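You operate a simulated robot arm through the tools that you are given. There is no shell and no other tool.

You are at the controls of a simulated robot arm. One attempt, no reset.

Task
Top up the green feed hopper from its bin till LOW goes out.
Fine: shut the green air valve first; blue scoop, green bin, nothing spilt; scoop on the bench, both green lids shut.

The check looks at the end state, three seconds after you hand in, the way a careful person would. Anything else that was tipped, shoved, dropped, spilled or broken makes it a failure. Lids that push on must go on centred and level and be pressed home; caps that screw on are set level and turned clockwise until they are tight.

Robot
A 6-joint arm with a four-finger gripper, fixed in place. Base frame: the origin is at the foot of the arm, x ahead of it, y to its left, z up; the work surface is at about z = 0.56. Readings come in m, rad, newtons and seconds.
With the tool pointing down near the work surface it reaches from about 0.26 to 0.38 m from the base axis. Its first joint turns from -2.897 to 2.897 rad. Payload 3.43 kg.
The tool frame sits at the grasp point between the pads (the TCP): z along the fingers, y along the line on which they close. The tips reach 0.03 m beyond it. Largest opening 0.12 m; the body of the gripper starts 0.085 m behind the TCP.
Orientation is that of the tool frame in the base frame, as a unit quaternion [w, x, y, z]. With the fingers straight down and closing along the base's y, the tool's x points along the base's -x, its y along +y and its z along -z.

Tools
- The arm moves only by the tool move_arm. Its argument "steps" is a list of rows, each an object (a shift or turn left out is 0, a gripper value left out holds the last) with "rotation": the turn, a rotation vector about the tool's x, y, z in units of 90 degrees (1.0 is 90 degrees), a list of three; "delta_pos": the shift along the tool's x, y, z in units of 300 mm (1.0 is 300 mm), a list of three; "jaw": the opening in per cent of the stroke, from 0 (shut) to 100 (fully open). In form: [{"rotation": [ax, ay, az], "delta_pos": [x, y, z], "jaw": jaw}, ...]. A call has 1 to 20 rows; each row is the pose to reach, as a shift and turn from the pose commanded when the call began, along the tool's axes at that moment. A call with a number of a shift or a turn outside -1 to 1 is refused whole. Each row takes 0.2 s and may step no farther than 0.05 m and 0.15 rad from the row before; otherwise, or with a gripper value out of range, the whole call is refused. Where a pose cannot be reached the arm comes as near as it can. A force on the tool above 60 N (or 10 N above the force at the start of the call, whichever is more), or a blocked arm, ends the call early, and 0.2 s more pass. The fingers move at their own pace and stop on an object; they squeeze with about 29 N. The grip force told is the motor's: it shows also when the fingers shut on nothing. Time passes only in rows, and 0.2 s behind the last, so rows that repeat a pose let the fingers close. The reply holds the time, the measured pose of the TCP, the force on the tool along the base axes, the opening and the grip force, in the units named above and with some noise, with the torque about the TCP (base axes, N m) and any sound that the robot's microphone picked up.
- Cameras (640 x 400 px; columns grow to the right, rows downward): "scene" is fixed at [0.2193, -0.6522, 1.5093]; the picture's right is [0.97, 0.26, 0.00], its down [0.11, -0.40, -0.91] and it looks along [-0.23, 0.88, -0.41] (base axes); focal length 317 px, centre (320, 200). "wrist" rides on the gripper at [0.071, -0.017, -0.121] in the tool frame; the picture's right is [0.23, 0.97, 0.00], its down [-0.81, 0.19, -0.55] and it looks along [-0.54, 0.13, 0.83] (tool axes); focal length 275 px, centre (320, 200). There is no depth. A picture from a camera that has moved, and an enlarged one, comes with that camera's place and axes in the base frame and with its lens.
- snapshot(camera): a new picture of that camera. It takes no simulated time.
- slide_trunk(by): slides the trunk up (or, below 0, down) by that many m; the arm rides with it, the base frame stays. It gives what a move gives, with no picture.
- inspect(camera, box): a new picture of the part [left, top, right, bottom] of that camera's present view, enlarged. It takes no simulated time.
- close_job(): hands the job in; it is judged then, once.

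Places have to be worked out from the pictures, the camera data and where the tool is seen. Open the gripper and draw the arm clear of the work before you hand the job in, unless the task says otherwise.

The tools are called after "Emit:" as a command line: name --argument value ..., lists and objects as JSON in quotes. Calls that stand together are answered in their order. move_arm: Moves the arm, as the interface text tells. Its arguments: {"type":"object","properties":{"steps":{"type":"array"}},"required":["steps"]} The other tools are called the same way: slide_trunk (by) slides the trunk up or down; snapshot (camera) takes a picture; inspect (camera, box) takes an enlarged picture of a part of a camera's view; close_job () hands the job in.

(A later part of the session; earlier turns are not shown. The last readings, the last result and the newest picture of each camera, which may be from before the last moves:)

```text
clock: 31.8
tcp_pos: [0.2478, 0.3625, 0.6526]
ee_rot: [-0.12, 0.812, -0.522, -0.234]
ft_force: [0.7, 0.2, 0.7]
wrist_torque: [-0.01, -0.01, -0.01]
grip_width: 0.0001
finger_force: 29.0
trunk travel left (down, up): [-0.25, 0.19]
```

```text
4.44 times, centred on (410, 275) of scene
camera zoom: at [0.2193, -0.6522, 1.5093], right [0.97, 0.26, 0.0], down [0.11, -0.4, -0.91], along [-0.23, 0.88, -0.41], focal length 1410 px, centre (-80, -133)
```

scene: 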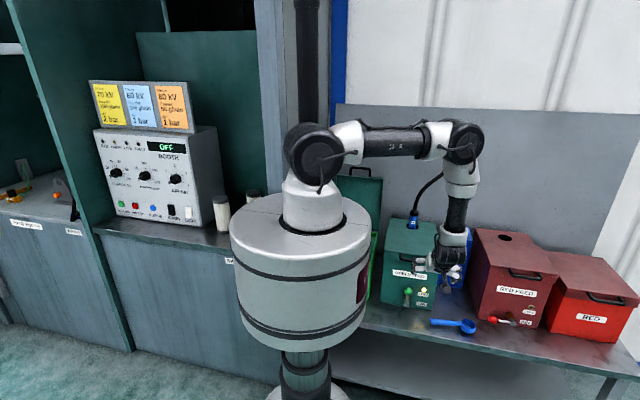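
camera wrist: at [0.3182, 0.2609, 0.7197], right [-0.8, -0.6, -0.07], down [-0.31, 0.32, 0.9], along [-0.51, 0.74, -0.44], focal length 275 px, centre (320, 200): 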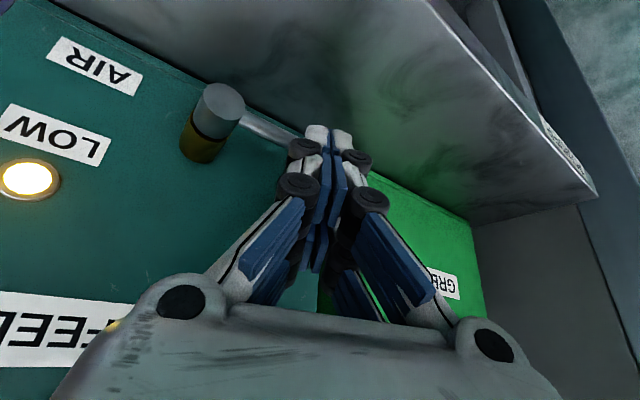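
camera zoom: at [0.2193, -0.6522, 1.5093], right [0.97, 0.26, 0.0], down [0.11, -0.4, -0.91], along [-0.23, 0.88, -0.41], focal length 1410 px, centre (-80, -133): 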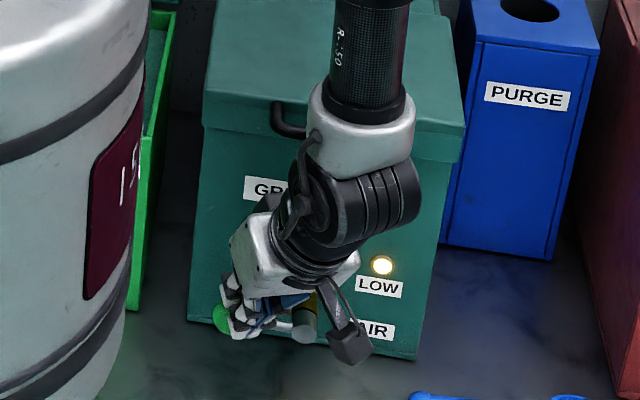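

The lever now looks horizontal, parallel to the hopper's bottom edge like the red one. With no force on the tips I'll press a little further to confirm it's against its stop.

Emit:
move_arm --steps '[{"delta_pos": [0.006, 0, 0.012]}, {"delta_pos": [0.012, -0.001, 0.024]}, {"delta_pos": [0.018, -0.002, 0.034]}]'

Emit:
inspect --camera "scene" --box '[370, 230, 450, 320]'

```text
clock: 32.4
tcp_pos: [0.247, 0.3621, 0.6492]
ee_rot: [-0.124, 0.811, -0.52, -0.237]
ft_force: [-1.0, -24.9, 47.5]
wrist_torque: [0.2, 0.42, 0.29]
grip_width: 0.0059
finger_force: 33.4
trunk travel left (down, up): [-0.25, 0.19]
stopped in row 3: the force on the tool passed its limit at 67 N (the readings are from after the stop); the commanded pose is now the measured one
```

```text
4.44 times, centred on (410, 275) of scene
camera zoom: at [0.2193, -0.6522, 1.5093], right [0.97, 0.26, 0.0], down [0.11, -0.4, -0.91], along [-0.23, 0.88, -0.41], focal length 1410 px, centre (-80, -133)
```

zoom: 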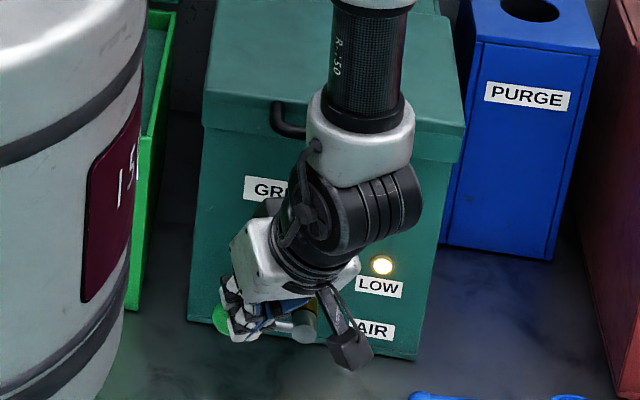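

Hard stop confirmed: it took 67 N with no further movement, so the green air valve is shut. I'll back off upward and straighten the tool, staying in front of the lid handle.

Emit:
move_arm --steps '[{"delta_pos": [0.001, -0.004, -0.117]}, {"delta_pos": [0.002, -0.008, -0.233]}, {"delta_pos": [-0.055, -0.027, -0.375], "rotation": [0, 0.067, 0]}, {"delta_pos": [-0.112, -0.046, -0.516], "rotation": [0, 0.134, 0]}, {"delta_pos": [-0.197, -0.056, -0.63], "rotation": [0, 0.2, 0]}, {"delta_pos": [-0.282, -0.066, -0.74], "rotation": [0, 0.268, 0]}, {"delta_pos": [-0.282, -0.066, -0.804], "rotation": [0, 0.335, 0]}, {"delta_pos": [-0.282, -0.066, -0.804], "rotation": [0, 0.335, 0]}]'

Emit:
snapshot --camera "wrist"

Emit:
inspect --camera "scene" --box '[370, 230, 450, 320]'

```text
clock: 34.2
tcp_pos: [0.2981, 0.3324, 0.8953]
ee_rot: [0.017, 0.845, -0.534, -0.016]
ft_force: [1.0, 0.6, 0.0]
wrist_torque: [0.01, 0.01, 0.0]
grip_width: 0.0001
finger_force: 33.0
out of reach, approached as far as the arm can: row 2
trunk travel left (down, up): [-0.25, 0.19]
```

```text
taken
camera wrist: at [0.3505, 0.2766, 1.0159], right [-0.78, -0.63, 0.04], down [-0.5, 0.66, 0.57], along [-0.38, 0.42, -0.82], focal length 275 px, centre (320, 200)
```

wrist: 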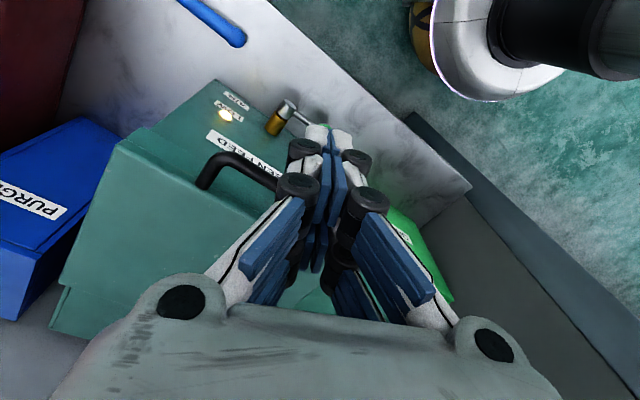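

```text
4.44 times, centred on (410, 275) of scene
camera zoom: at [0.2193, -0.6522, 1.5093], right [0.97, 0.26, 0.0], down [0.11, -0.4, -0.91], along [-0.23, 0.88, -0.41], focal length 1410 px, centre (-80, -133)
```

zoom: 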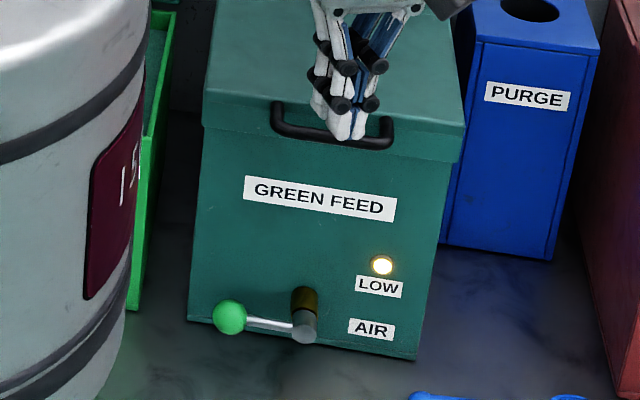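

The lever is clearly horizontal. Now the hopper lid: I'll rise a little and yaw the tool so the fingers close along y, across the handle bar.

Emit:
move_arm --steps '[{"delta_pos": [-0.02, -0.009, -0.05], "rotation": [0.002, -0.002, 0.09], "jaw": 40}, {"delta_pos": [-0.04, -0.018, -0.102], "rotation": [0.004, -0.004, 0.18], "jaw": 40}, {"delta_pos": [-0.06, -0.027, -0.102], "rotation": [0.006, -0.006, 0.27], "jaw": 40}, {"delta_pos": [-0.08, -0.036, -0.102], "rotation": [0.008, -0.008, 0.36], "jaw": 40}, {"delta_pos": [-0.1, -0.045, -0.102], "rotation": [0.01, -0.01, 0.45], "jaw": 40}, {"delta_pos": [-0.12, -0.054, -0.102], "rotation": [0.012, -0.012, 0.54], "jaw": 40}, {"delta_pos": [-0.14, -0.063, -0.102], "rotation": [0.013, -0.014, 0.63], "jaw": 40}, {"delta_pos": [-0.16, -0.072, -0.102], "rotation": [0.015, -0.016, 0.72], "jaw": 40}, {"delta_pos": [-0.18, -0.081, -0.102], "rotation": [0.016, -0.018, 0.81], "jaw": 40}, {"delta_pos": [-0.18, -0.081, -0.102], "rotation": [0.017, -0.019, 0.9], "jaw": 40}, {"delta_pos": [-0.18, -0.081, -0.102], "rotation": [0.018, -0.02, 0.98], "jaw": 40}]'

Emit:
snapshot --camera "wrist"

```text
clock: 36.6
tcp_pos: [0.298, 0.3947, 0.9248]
ee_rot: [-0.005, -0.233, 0.972, 0.005]
ft_force: [0.9, -0.1, 0.0]
wrist_torque: [-0.02, -0.01, -0.01]
grip_width: 0.0481
finger_force: 0.0
trunk travel left (down, up): [-0.25, 0.19]
```

```text
taken
camera wrist: at [0.2441, 0.3449, 1.0463], right [-0.65, 0.76, 0.01], down [0.64, 0.54, 0.55], along [0.41, 0.36, -0.84], focal length 275 px, centre (320, 200)
```

wrist: 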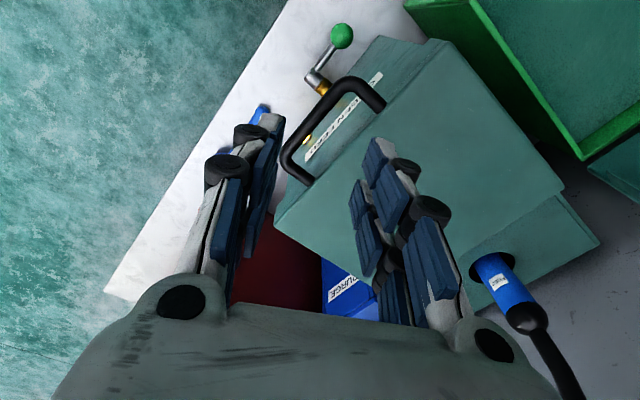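

I'll finish the yaw, centre over the handle bar at about (0.304, 0.391, 0.81), and narrow the jaws so one finger fits between the bar and the lid.

Emit:
move_arm --steps '[{"delta_pos": [-0.003, -0.005, 0.016], "rotation": [0.002, -0.002, 0.075], "jaw": 30}, {"delta_pos": [-0.006, -0.011, 0.033], "rotation": [0.004, -0.003, 0.15], "jaw": 30}, {"delta_pos": [-0.009, -0.016, 0.05], "rotation": [0.006, -0.005, 0.225], "jaw": 30}, {"delta_pos": [-0.012, -0.022, 0.067], "rotation": [0.007, -0.006, 0.3], "jaw": 30}, {"delta_pos": [-0.012, -0.022, 0.067], "rotation": [0.007, -0.006, 0.3], "jaw": 30}]'

Emit:
snapshot --camera "wrist"

Emit:
inspect --camera "scene" --box '[370, 180, 470, 280]'

```text
clock: 37.8
tcp_pos: [0.3045, 0.3898, 0.9046]
ee_rot: [-0.001, 0.0, 1.0, -0.001]
ft_force: [-0.3, 0.1, -0.3]
wrist_torque: [0.03, -0.03, 0.0]
grip_width: 0.0361
finger_force: 0.1
trunk travel left (down, up): [-0.25, 0.19]
```

```text
taken
camera wrist: at [0.2337, 0.3725, 1.0266], right [-0.23, 0.97, 0.0], down [0.81, 0.19, 0.55], along [0.54, 0.13, -0.83], focal length 275 px, centre (320, 200)
```

wrist: 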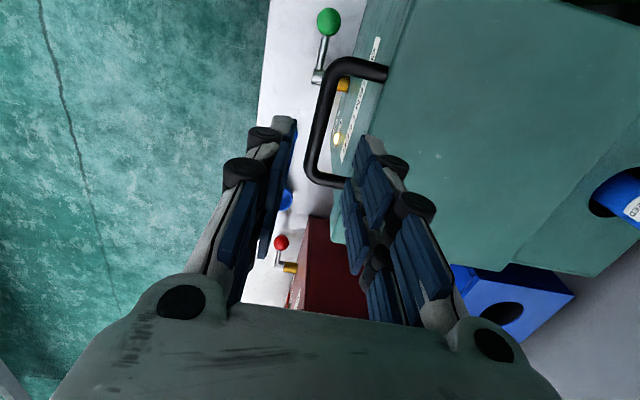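

```text
4.00 times, centred on (420, 230) of scene
camera zoom: at [0.2193, -0.6522, 1.5093], right [0.97, 0.26, 0.0], down [0.11, -0.4, -0.91], along [-0.23, 0.88, -0.41], focal length 1269 px, centre (-80, 80)
```

zoom: 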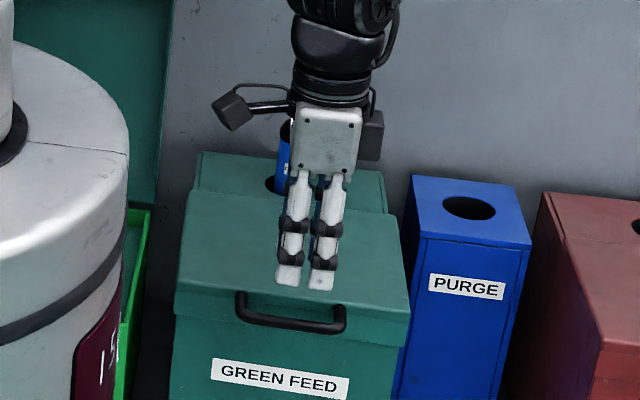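

The tool axis passes right through the middle of the bar in the wrist view. I'll descend 95 mm and close on it.

Emit:
move_arm --steps '[{"delta_pos": [0, 0, 0.1], "jaw": 30}, {"delta_pos": [0, 0, 0.2], "jaw": 30}, {"delta_pos": [0, 0, 0.26], "jaw": 30}, {"delta_pos": [0, 0, 0.317], "jaw": 30}, {"delta_pos": [0, 0, 0.317], "jaw": 30}]'

Emit:
snapshot --camera "wrist"

Emit:
inspect --camera "scene" --box '[370, 180, 470, 280]'

```text
clock: 39.0
tcp_pos: [0.3057, 0.3868, 0.8096]
ee_rot: [-0.002, -0.002, 1.0, -0.001]
ft_force: [-0.1, -2.4, -1.3]
wrist_torque: [0.01, 0.02, -0.02]
grip_width: 0.0346
finger_force: 0.0
trunk travel left (down, up): [-0.25, 0.19]
```

```text
taken
camera wrist: at [0.2337, 0.3707, 0.9307], right [-0.23, 0.97, 0.0], down [0.81, 0.2, 0.55], along [0.54, 0.13, -0.84], focal length 275 px, centre (320, 200)
```

wrist: 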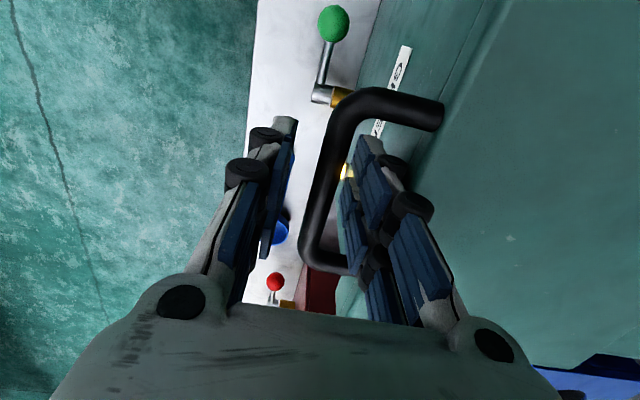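

```text
4.00 times, centred on (420, 230) of scene
camera zoom: at [0.2193, -0.6522, 1.5093], right [0.97, 0.26, 0.0], down [0.11, -0.4, -0.91], along [-0.23, 0.88, -0.41], focal length 1269 px, centre (-80, 80)
```

zoom: 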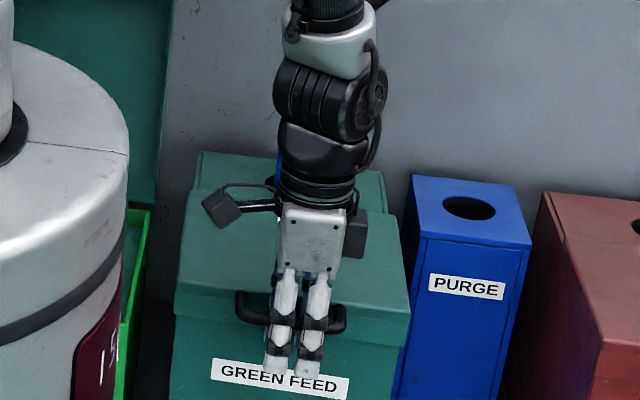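

The bar lies between the fingers at TCP height. Closing now.

Emit:
move_arm --steps '[{"delta_pos": [0, 0, 0], "jaw": 2}, {"delta_pos": [0, 0, 0], "jaw": 2}, {"delta_pos": [0, 0, 0], "jaw": 2}]'

Emit:
snapshot --camera "wrist"

```text
clock: 39.8
tcp_pos: [0.3053, 0.3888, 0.8097]
ee_rot: [-0.001, -0.003, 1.0, 0.0]
ft_force: [-0.7, 2.5, -1.1]
wrist_torque: [0.05, -0.34, 0.63]
grip_width: 0.0108
finger_force: 33.1
trunk travel left (down, up): [-0.25, 0.19]
```

```text
taken
camera wrist: at [0.2339, 0.3717, 0.931], right [-0.24, 0.97, 0.0], down [0.81, 0.2, 0.55], along [0.54, 0.13, -0.83], focal length 275 px, centre (320, 200)
```

wrist: 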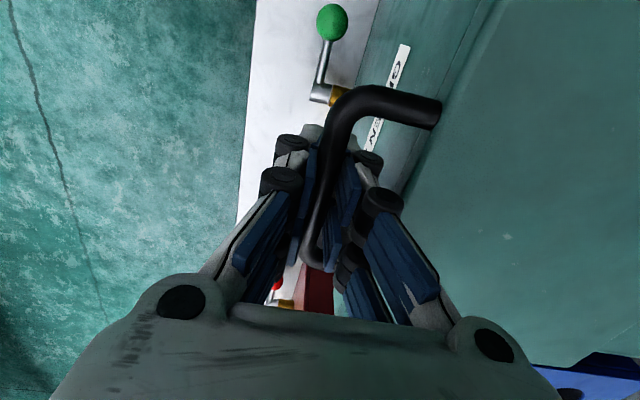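

The bar is held (10.8 mm, 33 N). I'll lift along the lid's arc, with the hinge near y≈0.615, z≈0.81, for the first 20° and watch the forces.

Emit:
move_arm --steps '[{"delta_pos": [0, 0.003, -0.066]}, {"delta_pos": [0, 0.011, -0.131]}, {"delta_pos": [0, 0.026, -0.195]}, {"delta_pos": [0, 0.045, -0.258]}]'

Emit:
snapshot --camera "wrist"

Emit:
inspect --camera "scene" --box '[350, 150, 490, 310]'

```text
clock: 40.8
tcp_pos: [0.3032, 0.4021, 0.8879]
ee_rot: [-0.002, -0.001, 1.0, 0.0]
ft_force: [6.9, -6.8, 0.6]
wrist_torque: [0.02, -0.38, 0.6]
grip_width: 0.0109
finger_force: 41.4
trunk travel left (down, up): [-0.25, 0.19]
```

```text
taken
camera wrist: at [0.2338, 0.3852, 1.0091], right [-0.23, 0.97, 0.0], down [0.81, 0.2, 0.55], along [0.53, 0.13, -0.84], focal length 275 px, centre (320, 200)
```

wrist: 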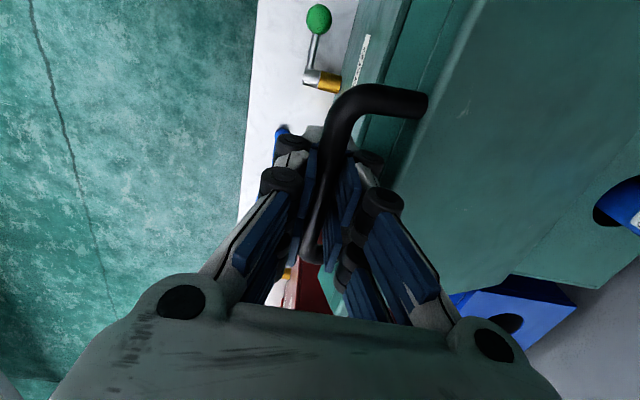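

```text
2.50 times, centred on (420, 230) of scene
camera zoom: at [0.2193, -0.6522, 1.5093], right [0.97, 0.26, 0.0], down [0.11, -0.4, -0.91], along [-0.23, 0.88, -0.41], focal length 793 px, centre (70, 125)
```

zoom: 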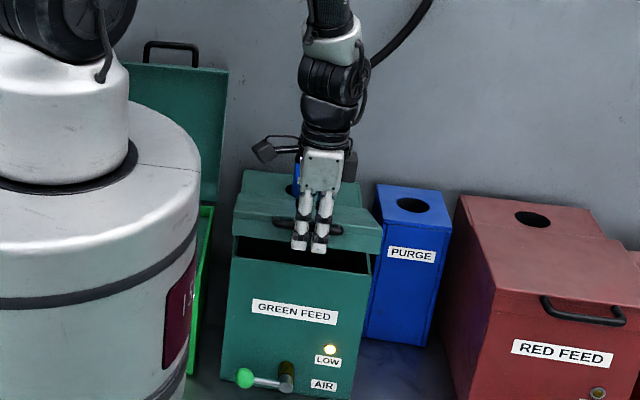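

The lid is opening cleanly with light force. I'll continue to about 70°, tilting the fingers outward gradually to save reach.

Emit:
move_arm --steps '[{"delta_pos": [0, 0.027, -0.06]}, {"delta_pos": [0, 0.057, -0.12]}, {"delta_pos": [0, 0.093, -0.175]}, {"delta_pos": [0, 0.132, -0.227]}, {"delta_pos": [0, 0.177, -0.275], "rotation": [-0.03, 0, 0]}, {"delta_pos": [0, 0.225, -0.32], "rotation": [-0.06, 0, 0]}, {"delta_pos": [0, 0.277, -0.359], "rotation": [-0.09, 0, 0]}, {"delta_pos": [0, 0.332, -0.395], "rotation": [-0.13, 0, 0]}, {"delta_pos": [0, 0.391, -0.425], "rotation": [-0.17, 0, 0]}, {"delta_pos": [0, 0.451, -0.451], "rotation": [-0.21, 0, 0]}]'

Emit:
snapshot --camera "wrist"

Emit:
inspect --camera "scene" --box '[350, 120, 490, 310]'

```text
clock: 43.0
tcp_pos: [0.3043, 0.538, 1.0227]
ee_rot: [-0.001, -0.001, 0.987, 0.164]
ft_force: [-0.1, -1.5, -1.8]
wrist_torque: [-0.15, -0.03, -0.28]
grip_width: 0.0107
finger_force: 41.0
trunk travel left (down, up): [-0.25, 0.19]
```

```text
taken
camera wrist: at [0.2333, 0.483, 1.1319], right [-0.23, 0.92, 0.32], down [0.81, 0.0, 0.58], along [0.54, 0.39, -0.75], focal length 275 px, centre (320, 200)
```

wrist: 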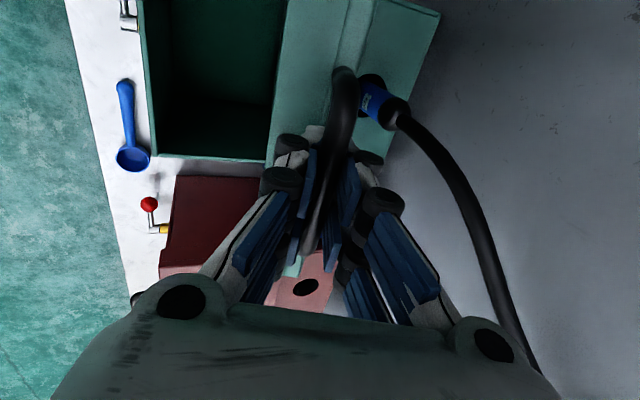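

```text
2.11 times, centred on (420, 215) of scene
camera zoom: at [0.2193, -0.6522, 1.5093], right [0.97, 0.26, 0.0], down [0.11, -0.4, -0.91], along [-0.23, 0.88, -0.41], focal length 668 px, centre (110, 168)
```

zoom: 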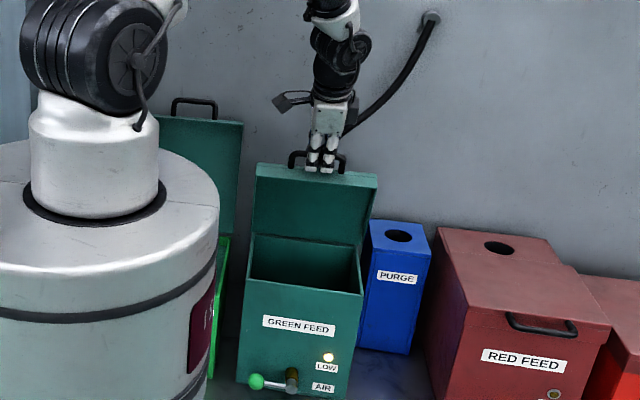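

The lid is about 70° open and the hopper is nearly empty inside. I'll carry on past vertical toward its rest.

Emit:
move_arm --steps '[{"delta_pos": [0, 0.066, 0.002], "rotation": [-0.02, 0, 0]}, {"delta_pos": [0, 0.131, 0.009], "rotation": [-0.04, 0, 0]}, {"delta_pos": [0, 0.195, 0.023], "rotation": [-0.06, 0, 0]}, {"delta_pos": [0, 0.259, 0.041], "rotation": [-0.08, 0, 0]}, {"delta_pos": [0, 0.32, 0.065], "rotation": [-0.1, 0, 0]}, {"delta_pos": [0, 0.378, 0.093], "rotation": [-0.12, 0, 0]}]'

Emit:
snapshot --camera "wrist"

Emit:
inspect --camera "scene" --box '[350, 120, 490, 310]'

```text
clock: 44.4
tcp_pos: [0.3046, 0.6542, 1.0314]
ee_rot: [-0.001, -0.001, 0.967, 0.256]
ft_force: [-3.9, 1.3, -2.8]
wrist_torque: [0.05, 0.14, -0.77]
grip_width: 0.0106
finger_force: 41.7
trunk travel left (down, up): [-0.25, 0.19]
```

```text
taken
camera wrist: at [0.2335, 0.5802, 1.1285], right [-0.23, 0.85, 0.48], down [0.81, -0.1, 0.57], along [0.53, 0.52, -0.66], focal length 275 px, centre (320, 200)
```

wrist: 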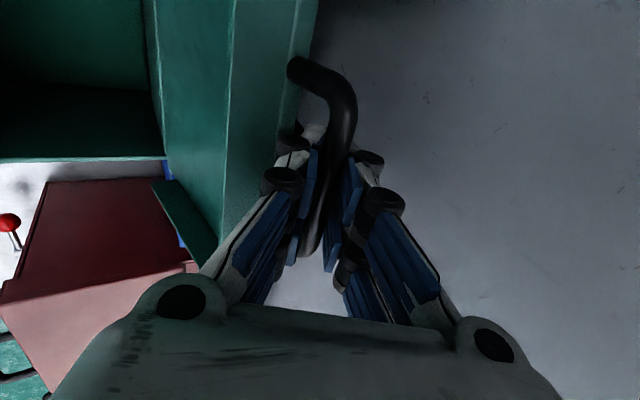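

```text
2.11 times, centred on (420, 215) of scene
camera zoom: at [0.2193, -0.6522, 1.5093], right [0.97, 0.26, 0.0], down [0.11, -0.4, -0.91], along [-0.23, 0.88, -0.41], focal length 668 px, centre (110, 168)
```

zoom: 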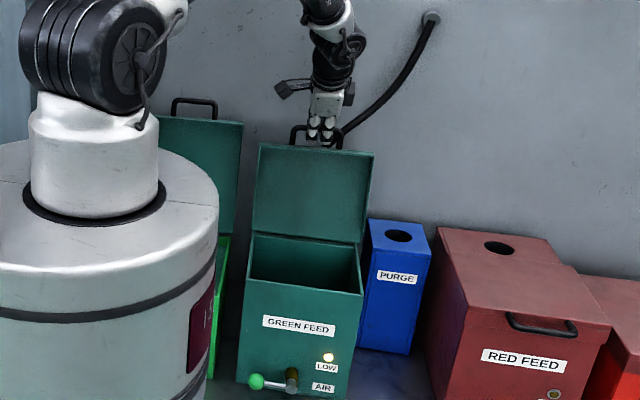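

At about 100° there's still no resistance. I'll ease on a few more degrees to find the rest stop.

Emit:
move_arm --steps '[{"delta_pos": [0, 0.02, 0.017]}, {"delta_pos": [0, 0.04, 0.035]}, {"delta_pos": [0, 0.058, 0.053]}, {"delta_pos": [0, 0.077, 0.073]}]'

```text
clock: 45.4
tcp_pos: [0.3031, 0.679, 1.0211]
ee_rot: [-0.004, -0.002, 0.968, 0.252]
ft_force: [1.8, -32.5, -8.4]
wrist_torque: [0.52, -0.16, -0.45]
grip_width: 0.0238
finger_force: 16.6
trunk travel left (down, up): [-0.25, 0.19]
```

The lid has met its stop (32 N in y). I'll open the fingers and withdraw along the tool axis.

Emit:
move_arm --steps '[{"delta_pos": [0, -0.02, -0.01], "jaw": 40}, {"delta_pos": [0, -0.02, -0.01], "jaw": 40}, {"delta_pos": [0, -0.02, -0.01], "jaw": 40}]'

Emit:
snapshot --camera "wrist"

Emit:
inspect --camera "scene" --box '[350, 120, 490, 310]'

```text
clock: 46.2
tcp_pos: [0.3049, 0.679, 1.0267]
ee_rot: [-0.001, -0.002, 0.966, 0.257]
ft_force: [-0.5, 1.5, 4.9]
wrist_torque: [-0.1, -0.01, -0.02]
grip_width: 0.0478
finger_force: 0.0
trunk travel left (down, up): [-0.25, 0.19]
```

```text
taken
camera wrist: at [0.233, 0.6045, 1.1231], right [-0.23, 0.84, 0.48], down [0.81, -0.1, 0.57], along [0.54, 0.53, -0.66], focal length 275 px, centre (320, 200)
```

wrist: 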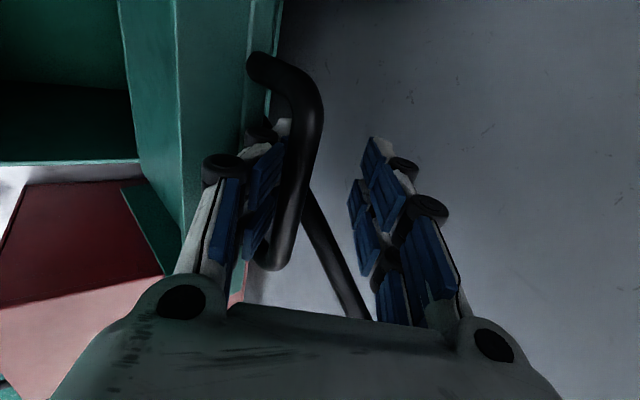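

```text
2.11 times, centred on (420, 215) of scene
camera zoom: at [0.2193, -0.6522, 1.5093], right [0.97, 0.26, 0.0], down [0.11, -0.4, -0.91], along [-0.23, 0.88, -0.41], focal length 668 px, centre (110, 168)
```

zoom: 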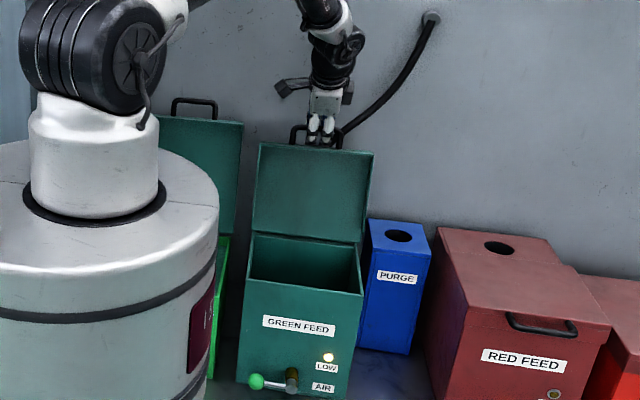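

The lid stays open at its stop. I'll withdraw up and back, then straighten the tool.

Emit:
move_arm --steps '[{"delta_pos": [0, 0, -0.09]}, {"delta_pos": [0, 0, -0.18]}, {"delta_pos": [0, 0, -0.267]}, {"delta_pos": [0, -0.116, -0.333], "rotation": [0.08, 0, 0]}, {"delta_pos": [0, -0.232, -0.4], "rotation": [0.16, 0, 0]}, {"delta_pos": [0, -0.348, -0.467], "rotation": [0.24, 0, 0]}, {"delta_pos": [0, -0.464, -0.533], "rotation": [0.331, 0, 0]}, {"delta_pos": [0, -0.464, -0.533], "rotation": [0.331, 0, 0]}]'

Emit:
snapshot --camera "wrist"

Emit:
inspect --camera "scene" --box '[350, 120, 490, 310]'

```text
clock: 48.0
tcp_pos: [0.3022, 0.4778, 1.0925]
ee_rot: [-0.001, -0.002, 1.0, -0.003]
ft_force: [-0.2, 0.3, 0.3]
wrist_torque: [0.03, 0.02, -0.01]
grip_width: 0.0483
finger_force: 0.1
trunk travel left (down, up): [-0.25, 0.19]
```

```text
taken
camera wrist: at [0.2308, 0.461, 1.2143], right [-0.23, 0.97, 0.0], down [0.81, 0.2, 0.55], along [0.54, 0.12, -0.83], focal length 275 px, centre (320, 200)
```

wrist: 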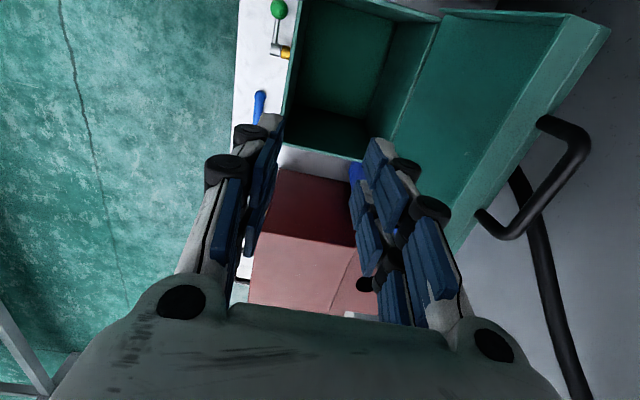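

```text
2.11 times, centred on (420, 215) of scene
camera zoom: at [0.2193, -0.6522, 1.5093], right [0.97, 0.26, 0.0], down [0.11, -0.4, -0.91], along [-0.23, 0.88, -0.41], focal length 668 px, centre (110, 168)
```

zoom: 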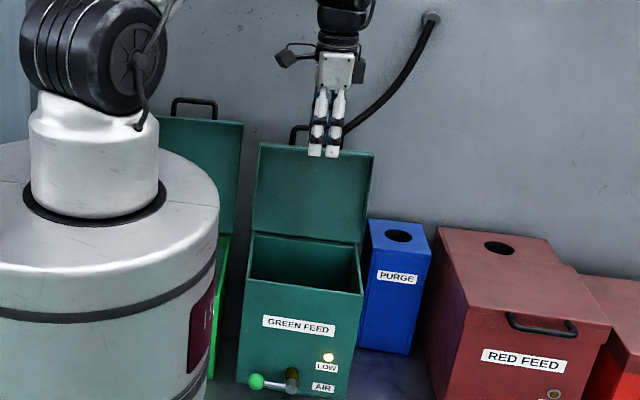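

The lid is resting open and the tool is clear. Next the scoop: I'll move above its handle and lower the trunk for reach at bench level.

Emit:
move_arm --steps '[{"delta_pos": [-0.1, -0.08, 0.06]}, {"delta_pos": [-0.2, -0.16, 0.12]}, {"delta_pos": [-0.3, -0.24, 0.18]}, {"delta_pos": [-0.4, -0.32, 0.24]}, {"delta_pos": [-0.493, -0.393, 0.3]}, {"delta_pos": [-0.493, -0.393, 0.3]}]'

Emit:
slide_trunk --by -0.2

Emit:
snapshot --camera "wrist"

Emit:
snapshot --camera "scene"

```text
clock: 49.4
tcp_pos: [0.452, 0.3614, 1.004]
ee_rot: [-0.001, -0.003, 1.0, -0.002]
ft_force: [0.0, 0.0, 0.2]
wrist_torque: [-0.01, 0.03, -0.02]
grip_width: 0.0481
finger_force: 0.1
trunk travel left (down, up): [-0.25, 0.19]
```

```text
clock: 51.6
tcp_pos: [0.4522, 0.362, 0.8044]
ee_rot: [-0.001, -0.002, 1.0, -0.001]
ft_force: [0.6, 0.1, -0.5]
wrist_torque: [-0.01, 0.03, -0.01]
grip_width: 0.0481
finger_force: 0.3
trunk travel left (down, up): [-0.05, 0.39]
```

```text
taken
camera wrist: at [0.3811, 0.3441, 0.9259], right [-0.23, 0.97, 0.0], down [0.81, 0.2, 0.55], along [0.54, 0.13, -0.83], focal length 275 px, centre (320, 200)
```

wrist: 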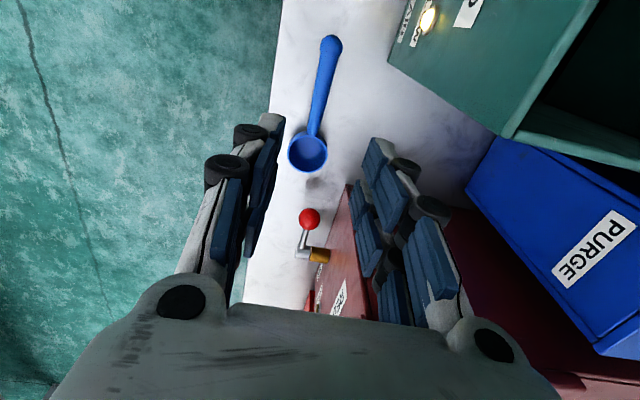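

```text
taken
```

scene: 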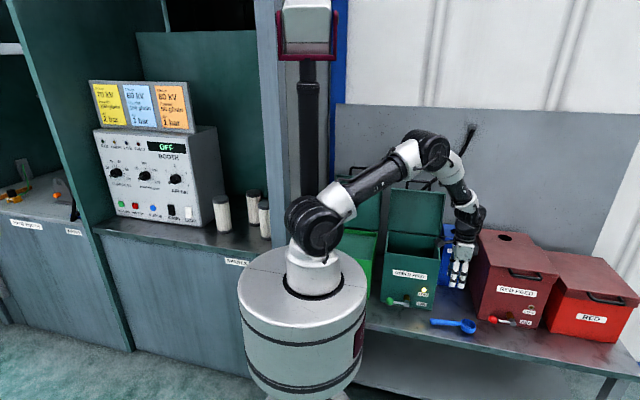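

The scoop lies along x, with its handle end at (0.402, 0.361) and its bowl centre near (0.535, 0.363). I'll zoom in to judge its height and shape before grasping.

Emit:
inspect --camera "wrist" --box '[270, 20, 370, 190]'

Emit:
inspect --camera "scene" --box '[420, 305, 490, 345]'

```text
2.35 times, centred on (320, 105) of wrist
camera zoom: at [0.3811, 0.3441, 0.9259], right [-0.23, 0.97, 0.0], down [0.81, 0.2, 0.55], along [0.54, 0.13, -0.83], focal length 648 px, centre (320, 424)
```

zoom: 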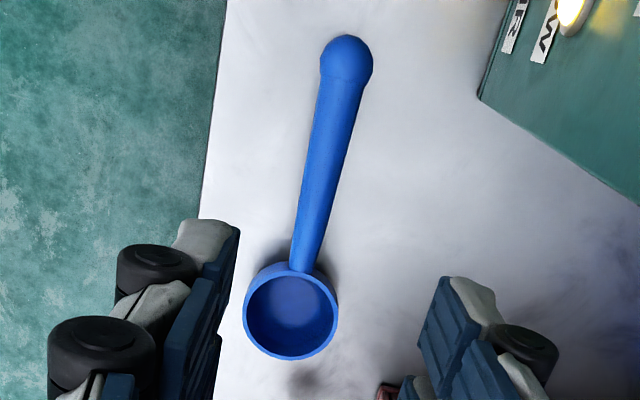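

```text
9.14 times, centred on (455, 325) of scene
camera zoom: at [0.2193, -0.6522, 1.5093], right [0.97, 0.26, 0.0], down [0.11, -0.4, -0.91], along [-0.23, 0.88, -0.41], focal length 2901 px, centre (-914, -943)
```

zoom: 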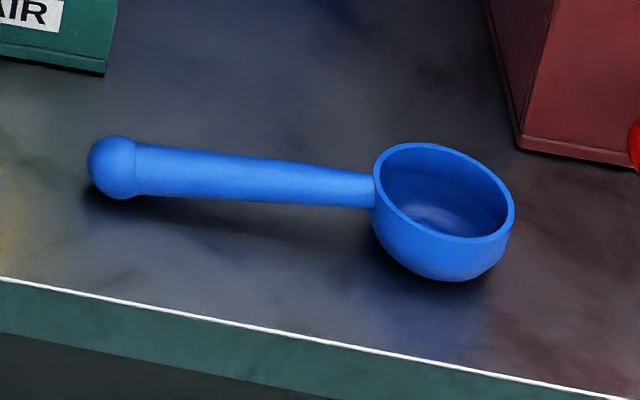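

The handle is about 20 mm thick with its axis at z≈0.575–0.58, and the bowl is about 54 mm across. I'll descend over the handle at x≈0.44 to a hover just above it and check alignment.

Emit:
move_arm --steps '[{"delta_pos": [0.02, 0.0, 0.15], "rotation": [0, 0, -0.014], "jaw": 42}, {"delta_pos": [0.04, 0.0, 0.3], "rotation": [0, 0, -0.028], "jaw": 42}, {"delta_pos": [0.04, 0.0, 0.42], "rotation": [0, 0, -0.028], "jaw": 42}, {"delta_pos": [0.04, 0.0, 0.5], "rotation": [0, 0, -0.028], "jaw": 42}, {"delta_pos": [0.04, 0.0, 0.5], "rotation": [0, 0, -0.028], "jaw": 42}]'

Emit:
snapshot --camera "wrist"

Emit:
inspect --camera "scene" --box '[400, 260, 500, 350]'

```text
clock: 52.8
tcp_pos: [0.4404, 0.3599, 0.6529]
ee_rot: [0.0, -0.023, 1.0, -0.001]
ft_force: [0.6, -0.1, -0.7]
wrist_torque: [-0.01, 0.0, -0.02]
grip_width: 0.0506
finger_force: 0.1
trunk travel left (down, up): [-0.05, 0.39]
```

```text
taken
camera wrist: at [0.3707, 0.34, 0.7754], right [-0.28, 0.96, 0.0], down [0.8, 0.23, 0.55], along [0.53, 0.15, -0.83], focal length 275 px, centre (320, 200)
```

wrist: 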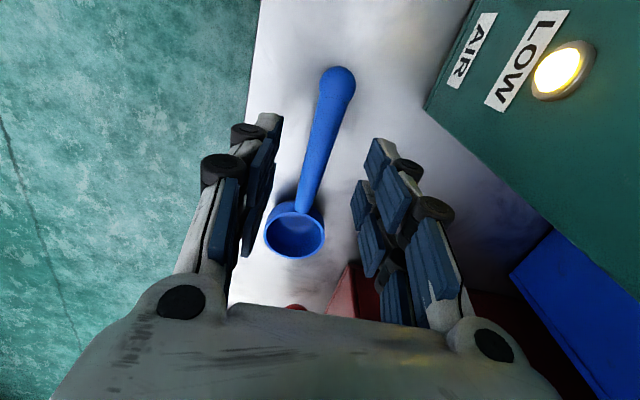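

```text
4.44 times, centred on (450, 305) of scene
camera zoom: at [0.2193, -0.6522, 1.5093], right [0.97, 0.26, 0.0], down [0.11, -0.4, -0.91], along [-0.23, 0.88, -0.41], focal length 1410 px, centre (-258, -267)
```

zoom: 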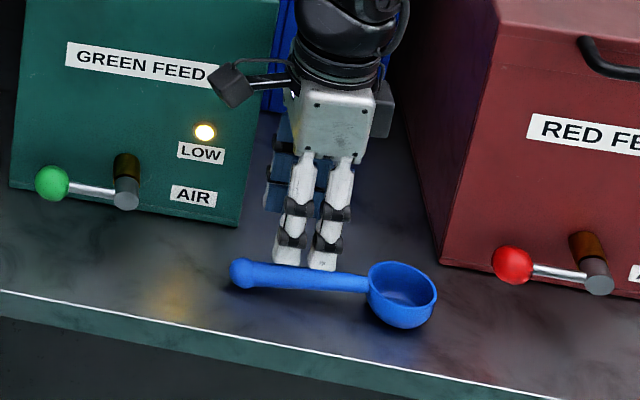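

The tool axis falls on the middle of the handle. I'll descend to z≈0.596 and close.

Emit:
move_arm --steps '[{"delta_pos": [0, 0, 0.1], "jaw": 42}, {"delta_pos": [0, 0, 0.185], "jaw": 42}, {"delta_pos": [0, 0, 0.185], "jaw": 42}, {"delta_pos": [0, 0, 0.185], "jaw": 8}, {"delta_pos": [0, 0, 0.185], "jaw": 8}, {"delta_pos": [0, 0, 0.185], "jaw": 8}, {"delta_pos": [0, 0, 0.185], "jaw": 8}]'

Emit:
snapshot --camera "wrist"

```text
clock: 54.4
tcp_pos: [0.44, 0.3618, 0.5988]
ee_rot: [-0.001, -0.023, 1.0, -0.002]
ft_force: [-1.1, -0.6, 0.5]
wrist_torque: [0.03, 0.04, -0.01]
grip_width: 0.0165
finger_force: 29.6
trunk travel left (down, up): [-0.05, 0.39]
```

```text
taken
camera wrist: at [0.3698, 0.3416, 0.7196], right [-0.28, 0.96, 0.0], down [0.8, 0.23, 0.55], along [0.53, 0.15, -0.84], focal length 275 px, centre (320, 200)
```

wrist: 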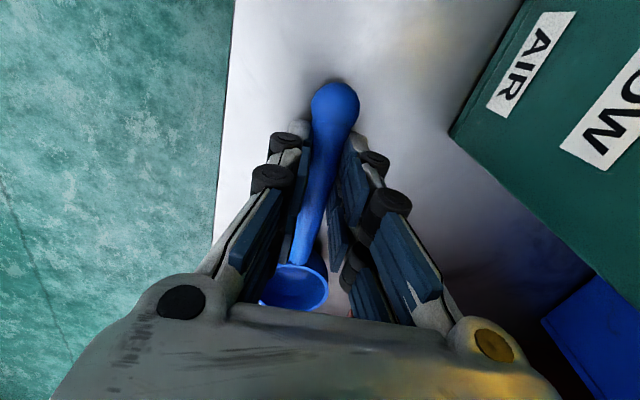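

The scoop is gripped (16.5 mm, 30 N). I'll lift it clear of the bench and raise the trunk to carrying height.

Emit:
move_arm --steps '[{"delta_pos": [0, 0, -0.05]}, {"delta_pos": [0, 0, -0.12]}, {"delta_pos": [0, 0, -0.2]}]'

Emit:
slide_trunk --by 0.2

Emit:
snapshot --camera "wrist"

Emit:
inspect --camera "scene" --box '[360, 150, 540, 340]'

```text
clock: 55.2
tcp_pos: [0.4398, 0.3593, 0.6575]
ee_rot: [-0.001, -0.024, 1.0, -0.001]
ft_force: [0.2, -0.3, -0.4]
wrist_torque: [0.0, 0.04, -0.01]
grip_width: 0.0169
finger_force: 29.6
trunk travel left (down, up): [-0.05, 0.39]
```

```text
clock: 57.4
tcp_pos: [0.44, 0.3606, 0.8571]
ee_rot: [-0.002, -0.023, 1.0, -0.001]
ft_force: [1.0, 0.2, -0.6]
wrist_torque: [0.02, 0.04, 0.0]
grip_width: 0.0164
finger_force: 29.6
trunk travel left (down, up): [-0.25, 0.19]
```

```text
taken
camera wrist: at [0.3705, 0.3401, 0.9778], right [-0.28, 0.96, 0.0], down [0.8, 0.23, 0.55], along [0.53, 0.15, -0.84], focal length 275 px, centre (320, 200)
```

wrist: 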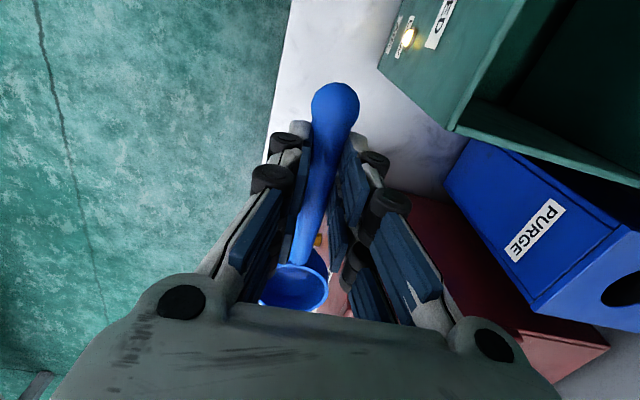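

```text
2.11 times, centred on (450, 245) of scene
camera zoom: at [0.2193, -0.6522, 1.5093], right [0.97, 0.26, 0.0], down [0.11, -0.4, -0.91], along [-0.23, 0.88, -0.41], focal length 668 px, centre (46, 105)
```

zoom: 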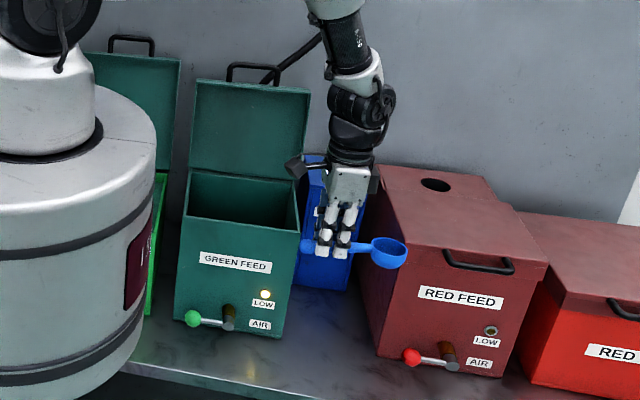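

The scoop is held level with its bowl toward +x. Before picking up any powder I'll rehearse the tipping roll in free air here, to learn how far the wrist can turn.

Emit:
move_arm --steps '[{"delta_pos": [0.03, 0, -0.1]}, {"delta_pos": [0.06, 0, -0.2], "rotation": [-0.08, 0, 0]}, {"delta_pos": [0.1, 0, -0.25], "rotation": [-0.17, 0, 0]}, {"delta_pos": [0.1, 0, -0.25], "rotation": [-0.26, 0, 0]}, {"delta_pos": [0.1, 0, -0.25], "rotation": [-0.35, 0, 0]}, {"delta_pos": [0.1, 0, -0.25], "rotation": [-0.44, 0, 0]}, {"delta_pos": [0.1, 0, -0.25], "rotation": [-0.53, 0, 0]}, {"delta_pos": [0.1, 0, -0.25], "rotation": [-0.62, 0, 0]}, {"delta_pos": [0.1, 0, -0.25], "rotation": [-0.71, 0, 0]}, {"delta_pos": [0.1, 0, -0.25], "rotation": [-0.8, 0, 0]}, {"delta_pos": [0.1, 0, -0.25], "rotation": [-0.89, 0, 0]}, {"delta_pos": [0.1, 0, -0.25], "rotation": [-0.98, 0, 0]}, {"delta_pos": [0.1, 0, -0.25], "rotation": [-0.98, 0, 0]}]'

Emit:
snapshot --camera "scene"

Emit:
snapshot --camera "wrist"

```text
clock: 60.2
tcp_pos: [0.4103, 0.3584, 0.9321]
ee_rot: [-0.016, -0.017, 0.718, 0.696]
ft_force: [-1.0, 0.4, -0.8]
wrist_torque: [0.0, 0.06, 0.01]
grip_width: 0.0168
finger_force: 28.8
trunk travel left (down, up): [-0.25, 0.19]
```

```text
taken
```

scene: 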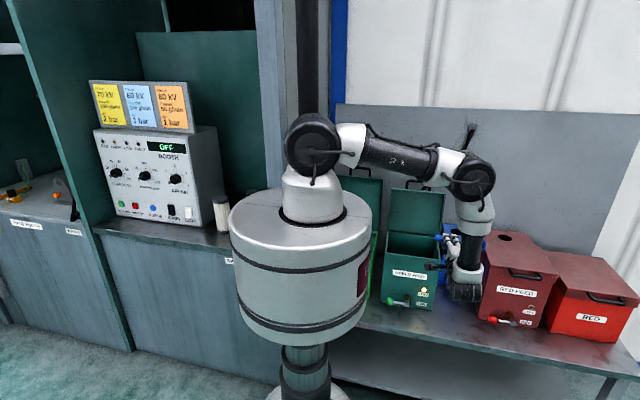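

```text
taken
camera wrist: at [0.3452, 0.2341, 0.9203], right [-0.23, 0.02, 0.97], down [0.84, -0.51, 0.21], along [0.5, 0.86, 0.1], focal length 275 px, centre (320, 200)
```

wrist: 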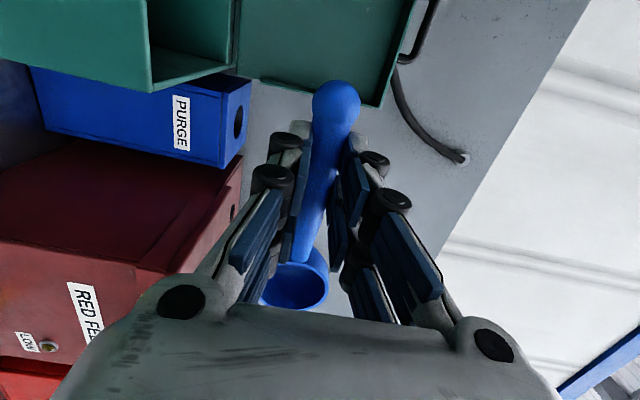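

The full 90° roll works here. I'll check that the same pose is reachable over the hopper, with the bowl above its middle, while the scoop is still empty.

Emit:
move_arm --steps '[{"delta_pos": [0.107, -0.014, 0.0945]}, {"delta_pos": [0.214, -0.027, 0.189]}, {"delta_pos": [0.321, -0.041, 0.283]}, {"delta_pos": [0.428, -0.054, 0.378]}, {"delta_pos": [0.535, -0.068, 0.472]}, {"delta_pos": [0.642, -0.082, 0.567]}, {"delta_pos": [0.642, -0.082, 0.567]}]'

Emit:
snapshot --camera "scene"

Emit:
snapshot --camera "wrist"

```text
clock: 61.8
tcp_pos: [0.2111, 0.516, 0.9032]
ee_rot: [-0.017, -0.016, 0.719, 0.694]
ft_force: [-0.1, 0.1, -1.1]
wrist_torque: [-0.05, 0.03, 0.0]
grip_width: 0.0168
finger_force: 28.7
trunk travel left (down, up): [-0.25, 0.19]
```

```text
taken
```

scene: 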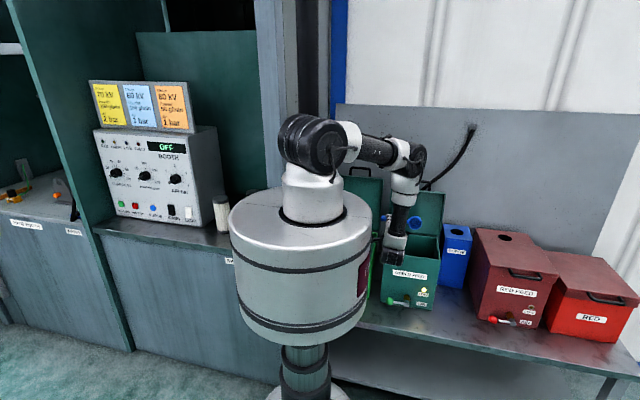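

```text
taken
camera wrist: at [0.1457, 0.3921, 0.8914], right [-0.23, 0.02, 0.97], down [0.84, -0.51, 0.21], along [0.5, 0.86, 0.1], focal length 275 px, centre (320, 200)
```

wrist: 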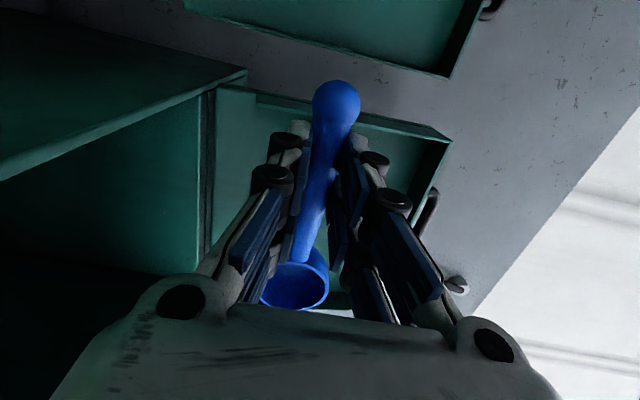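

The tipping pose over the hopper is reachable too. Now I'll roll the scoop back level while moving over the bin, still empty, to see whether this yaw works there.

Emit:
move_arm --steps '[{"delta_pos": [0.07, 0.067, 0.0], "rotation": [0.08, 0, 0]}, {"delta_pos": [0.14, 0.067, 0.0], "rotation": [0.16, 0, 0]}, {"delta_pos": [0.21, 0.067, 0.01], "rotation": [0.24, 0, 0]}, {"delta_pos": [0.28, 0.067, 0.01], "rotation": [0.32, 0, 0]}, {"delta_pos": [0.35, 0.067, 0.01], "rotation": [0.4, 0, 0]}, {"delta_pos": [0.42, 0.067, 0.02], "rotation": [0.48, 0, 0]}, {"delta_pos": [0.49, 0.067, 0.02], "rotation": [0.56, 0, 0]}, {"delta_pos": [0.56, 0.067, 0.02], "rotation": [0.64, 0, 0]}, {"delta_pos": [0.63, 0.067, 0.03], "rotation": [0.72, 0, 0]}, {"delta_pos": [0.7, 0.067, 0.03], "rotation": [0.8, 0, 0]}, {"delta_pos": [0.77, 0.067, 0.03], "rotation": [0.88, 0, 0]}, {"delta_pos": [0.833, 0.067, 0.039], "rotation": [0.97, 0, 0]}, {"delta_pos": [0.833, 0.067, 0.039], "rotation": [0.97, 0, 0]}]'

Emit:
snapshot --camera "scene"

Emit:
snapshot --camera "wrist"

```text
clock: 64.6
tcp_pos: [-0.0365, 0.4881, 0.9108]
ee_rot: [0.037, -0.022, 0.999, 0.032]
ft_force: [1.3, 0.5, -0.9]
wrist_torque: [0.01, 0.03, 0.0]
grip_width: 0.0167
finger_force: 28.8
out of reach, approached as far as the arm can: row 6, 7, 8, 9, 11, 12, 13
trunk travel left (down, up): [-0.25, 0.19]
```

```text
taken
```

scene: 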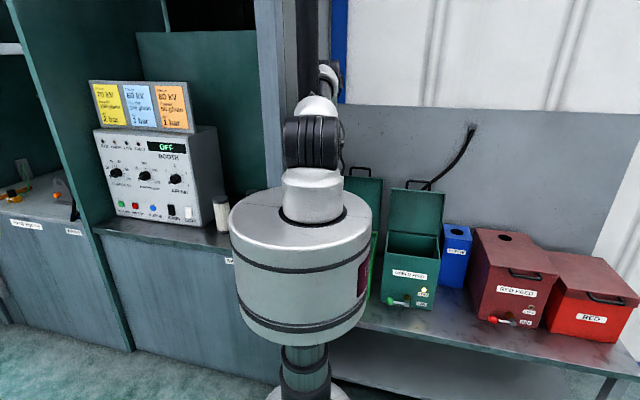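

```text
taken
camera wrist: at [-0.1163, 0.4602, 1.0251], right [-0.28, 0.96, 0.04], down [0.76, 0.19, 0.62], along [0.59, 0.2, -0.78], focal length 275 px, centre (320, 200)
```

wrist: 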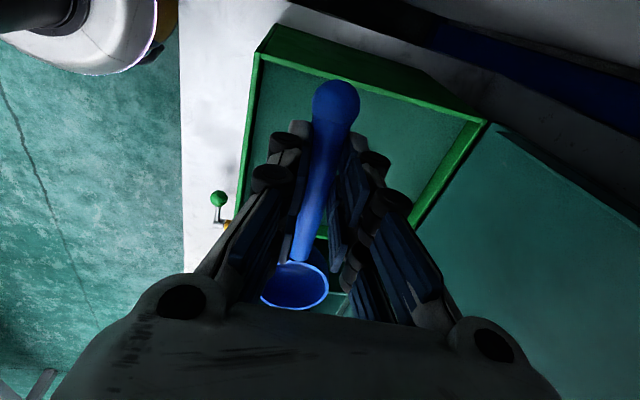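

The arm gets here only marginally: there's a 4° residual tilt and flagged rows, so a yaw this far from radial is near a joint limit. I'll zoom in to measure the powder level, then use a more radial yaw for scooping.

Emit:
inspect --camera "wrist" --box '[220, 10, 500, 240]'

```text
1.74 times, centred on (360, 125) of wrist
camera zoom: at [-0.1163, 0.4602, 1.0251], right [-0.28, 0.96, 0.04], down [0.76, 0.19, 0.62], along [0.59, 0.2, -0.78], focal length 479 px, centre (250, 330)
```

zoom: 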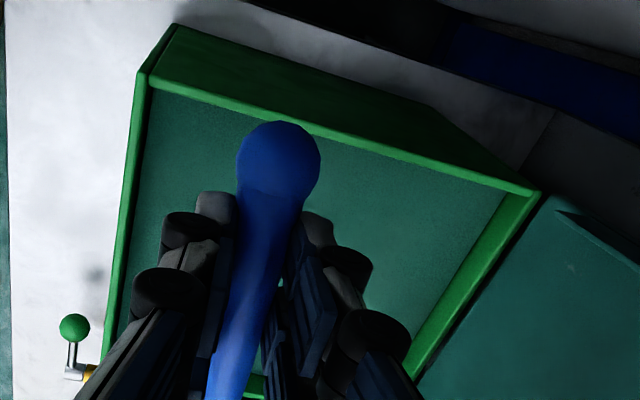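

The powder surface works out at z≈0.74, about 24 mm below the rim. I'll yaw to 45° so the scoop points diagonally into the bin, and hover above it.

Emit:
move_arm --steps '[{"delta_pos": [-0.022, 0.002, 0.024], "rotation": [0.003, 0.01, -0.078]}, {"delta_pos": [-0.044, 0.004, 0.048], "rotation": [0.007, 0.02, -0.157]}, {"delta_pos": [-0.066, 0.006, 0.072], "rotation": [0.01, 0.03, -0.235]}, {"delta_pos": [-0.088, 0.008, 0.096], "rotation": [0.013, 0.04, -0.313]}, {"delta_pos": [-0.11, 0.01, 0.12], "rotation": [0.017, 0.05, -0.392]}, {"delta_pos": [-0.132, 0.012, 0.145], "rotation": [0.02, 0.06, -0.47]}, {"delta_pos": [-0.132, 0.012, 0.145], "rotation": [0.02, 0.06, -0.47]}]'

Emit:
snapshot --camera "wrist"

```text
clock: 66.2
tcp_pos: [0.0086, 0.4687, 0.8667]
ee_rot: [0.034, -0.383, 0.923, 0.006]
ft_force: [-0.4, -0.5, 0.4]
wrist_torque: [-0.05, 0.04, 0.0]
grip_width: 0.0165
finger_force: 29.1
out of reach, approached as far as the arm can: row 1, 2, 3, 4, 5, 6, 7
trunk travel left (down, up): [-0.25, 0.19]
```

```text
taken
camera wrist: at [-0.0378, 0.4022, 0.9827], right [-0.85, 0.52, -0.03], down [0.4, 0.69, 0.6], along [0.34, 0.5, -0.8], focal length 275 px, centre (320, 200)
```

wrist: 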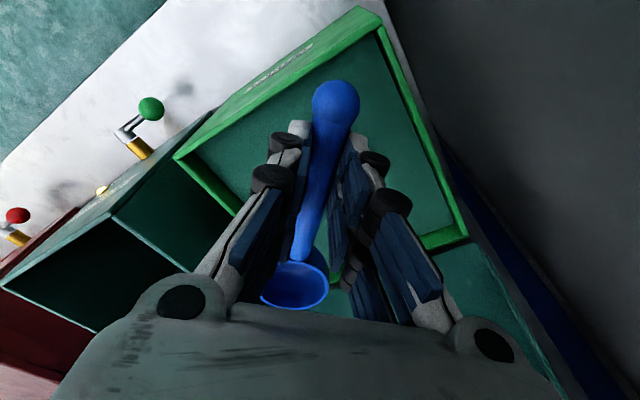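

The arm flags "out of reach" although the distance is comfortable. I suspect the wrist kept a flipped branch after I rolled back through alignment with the forearm. A null move will show where the commanded pose really is.

Emit:
move_arm --steps '[{"delta_pos": [0, 0, 0]}]'

```text
clock: 66.6
tcp_pos: [0.0064, 0.4688, 0.8664]
ee_rot: [0.034, -0.383, 0.923, 0.005]
ft_force: [-0.4, 0.3, -0.4]
wrist_torque: [-0.08, 0.05, 0.01]
grip_width: 0.0168
finger_force: 28.3
trunk travel left (down, up): [-0.25, 0.19]
```

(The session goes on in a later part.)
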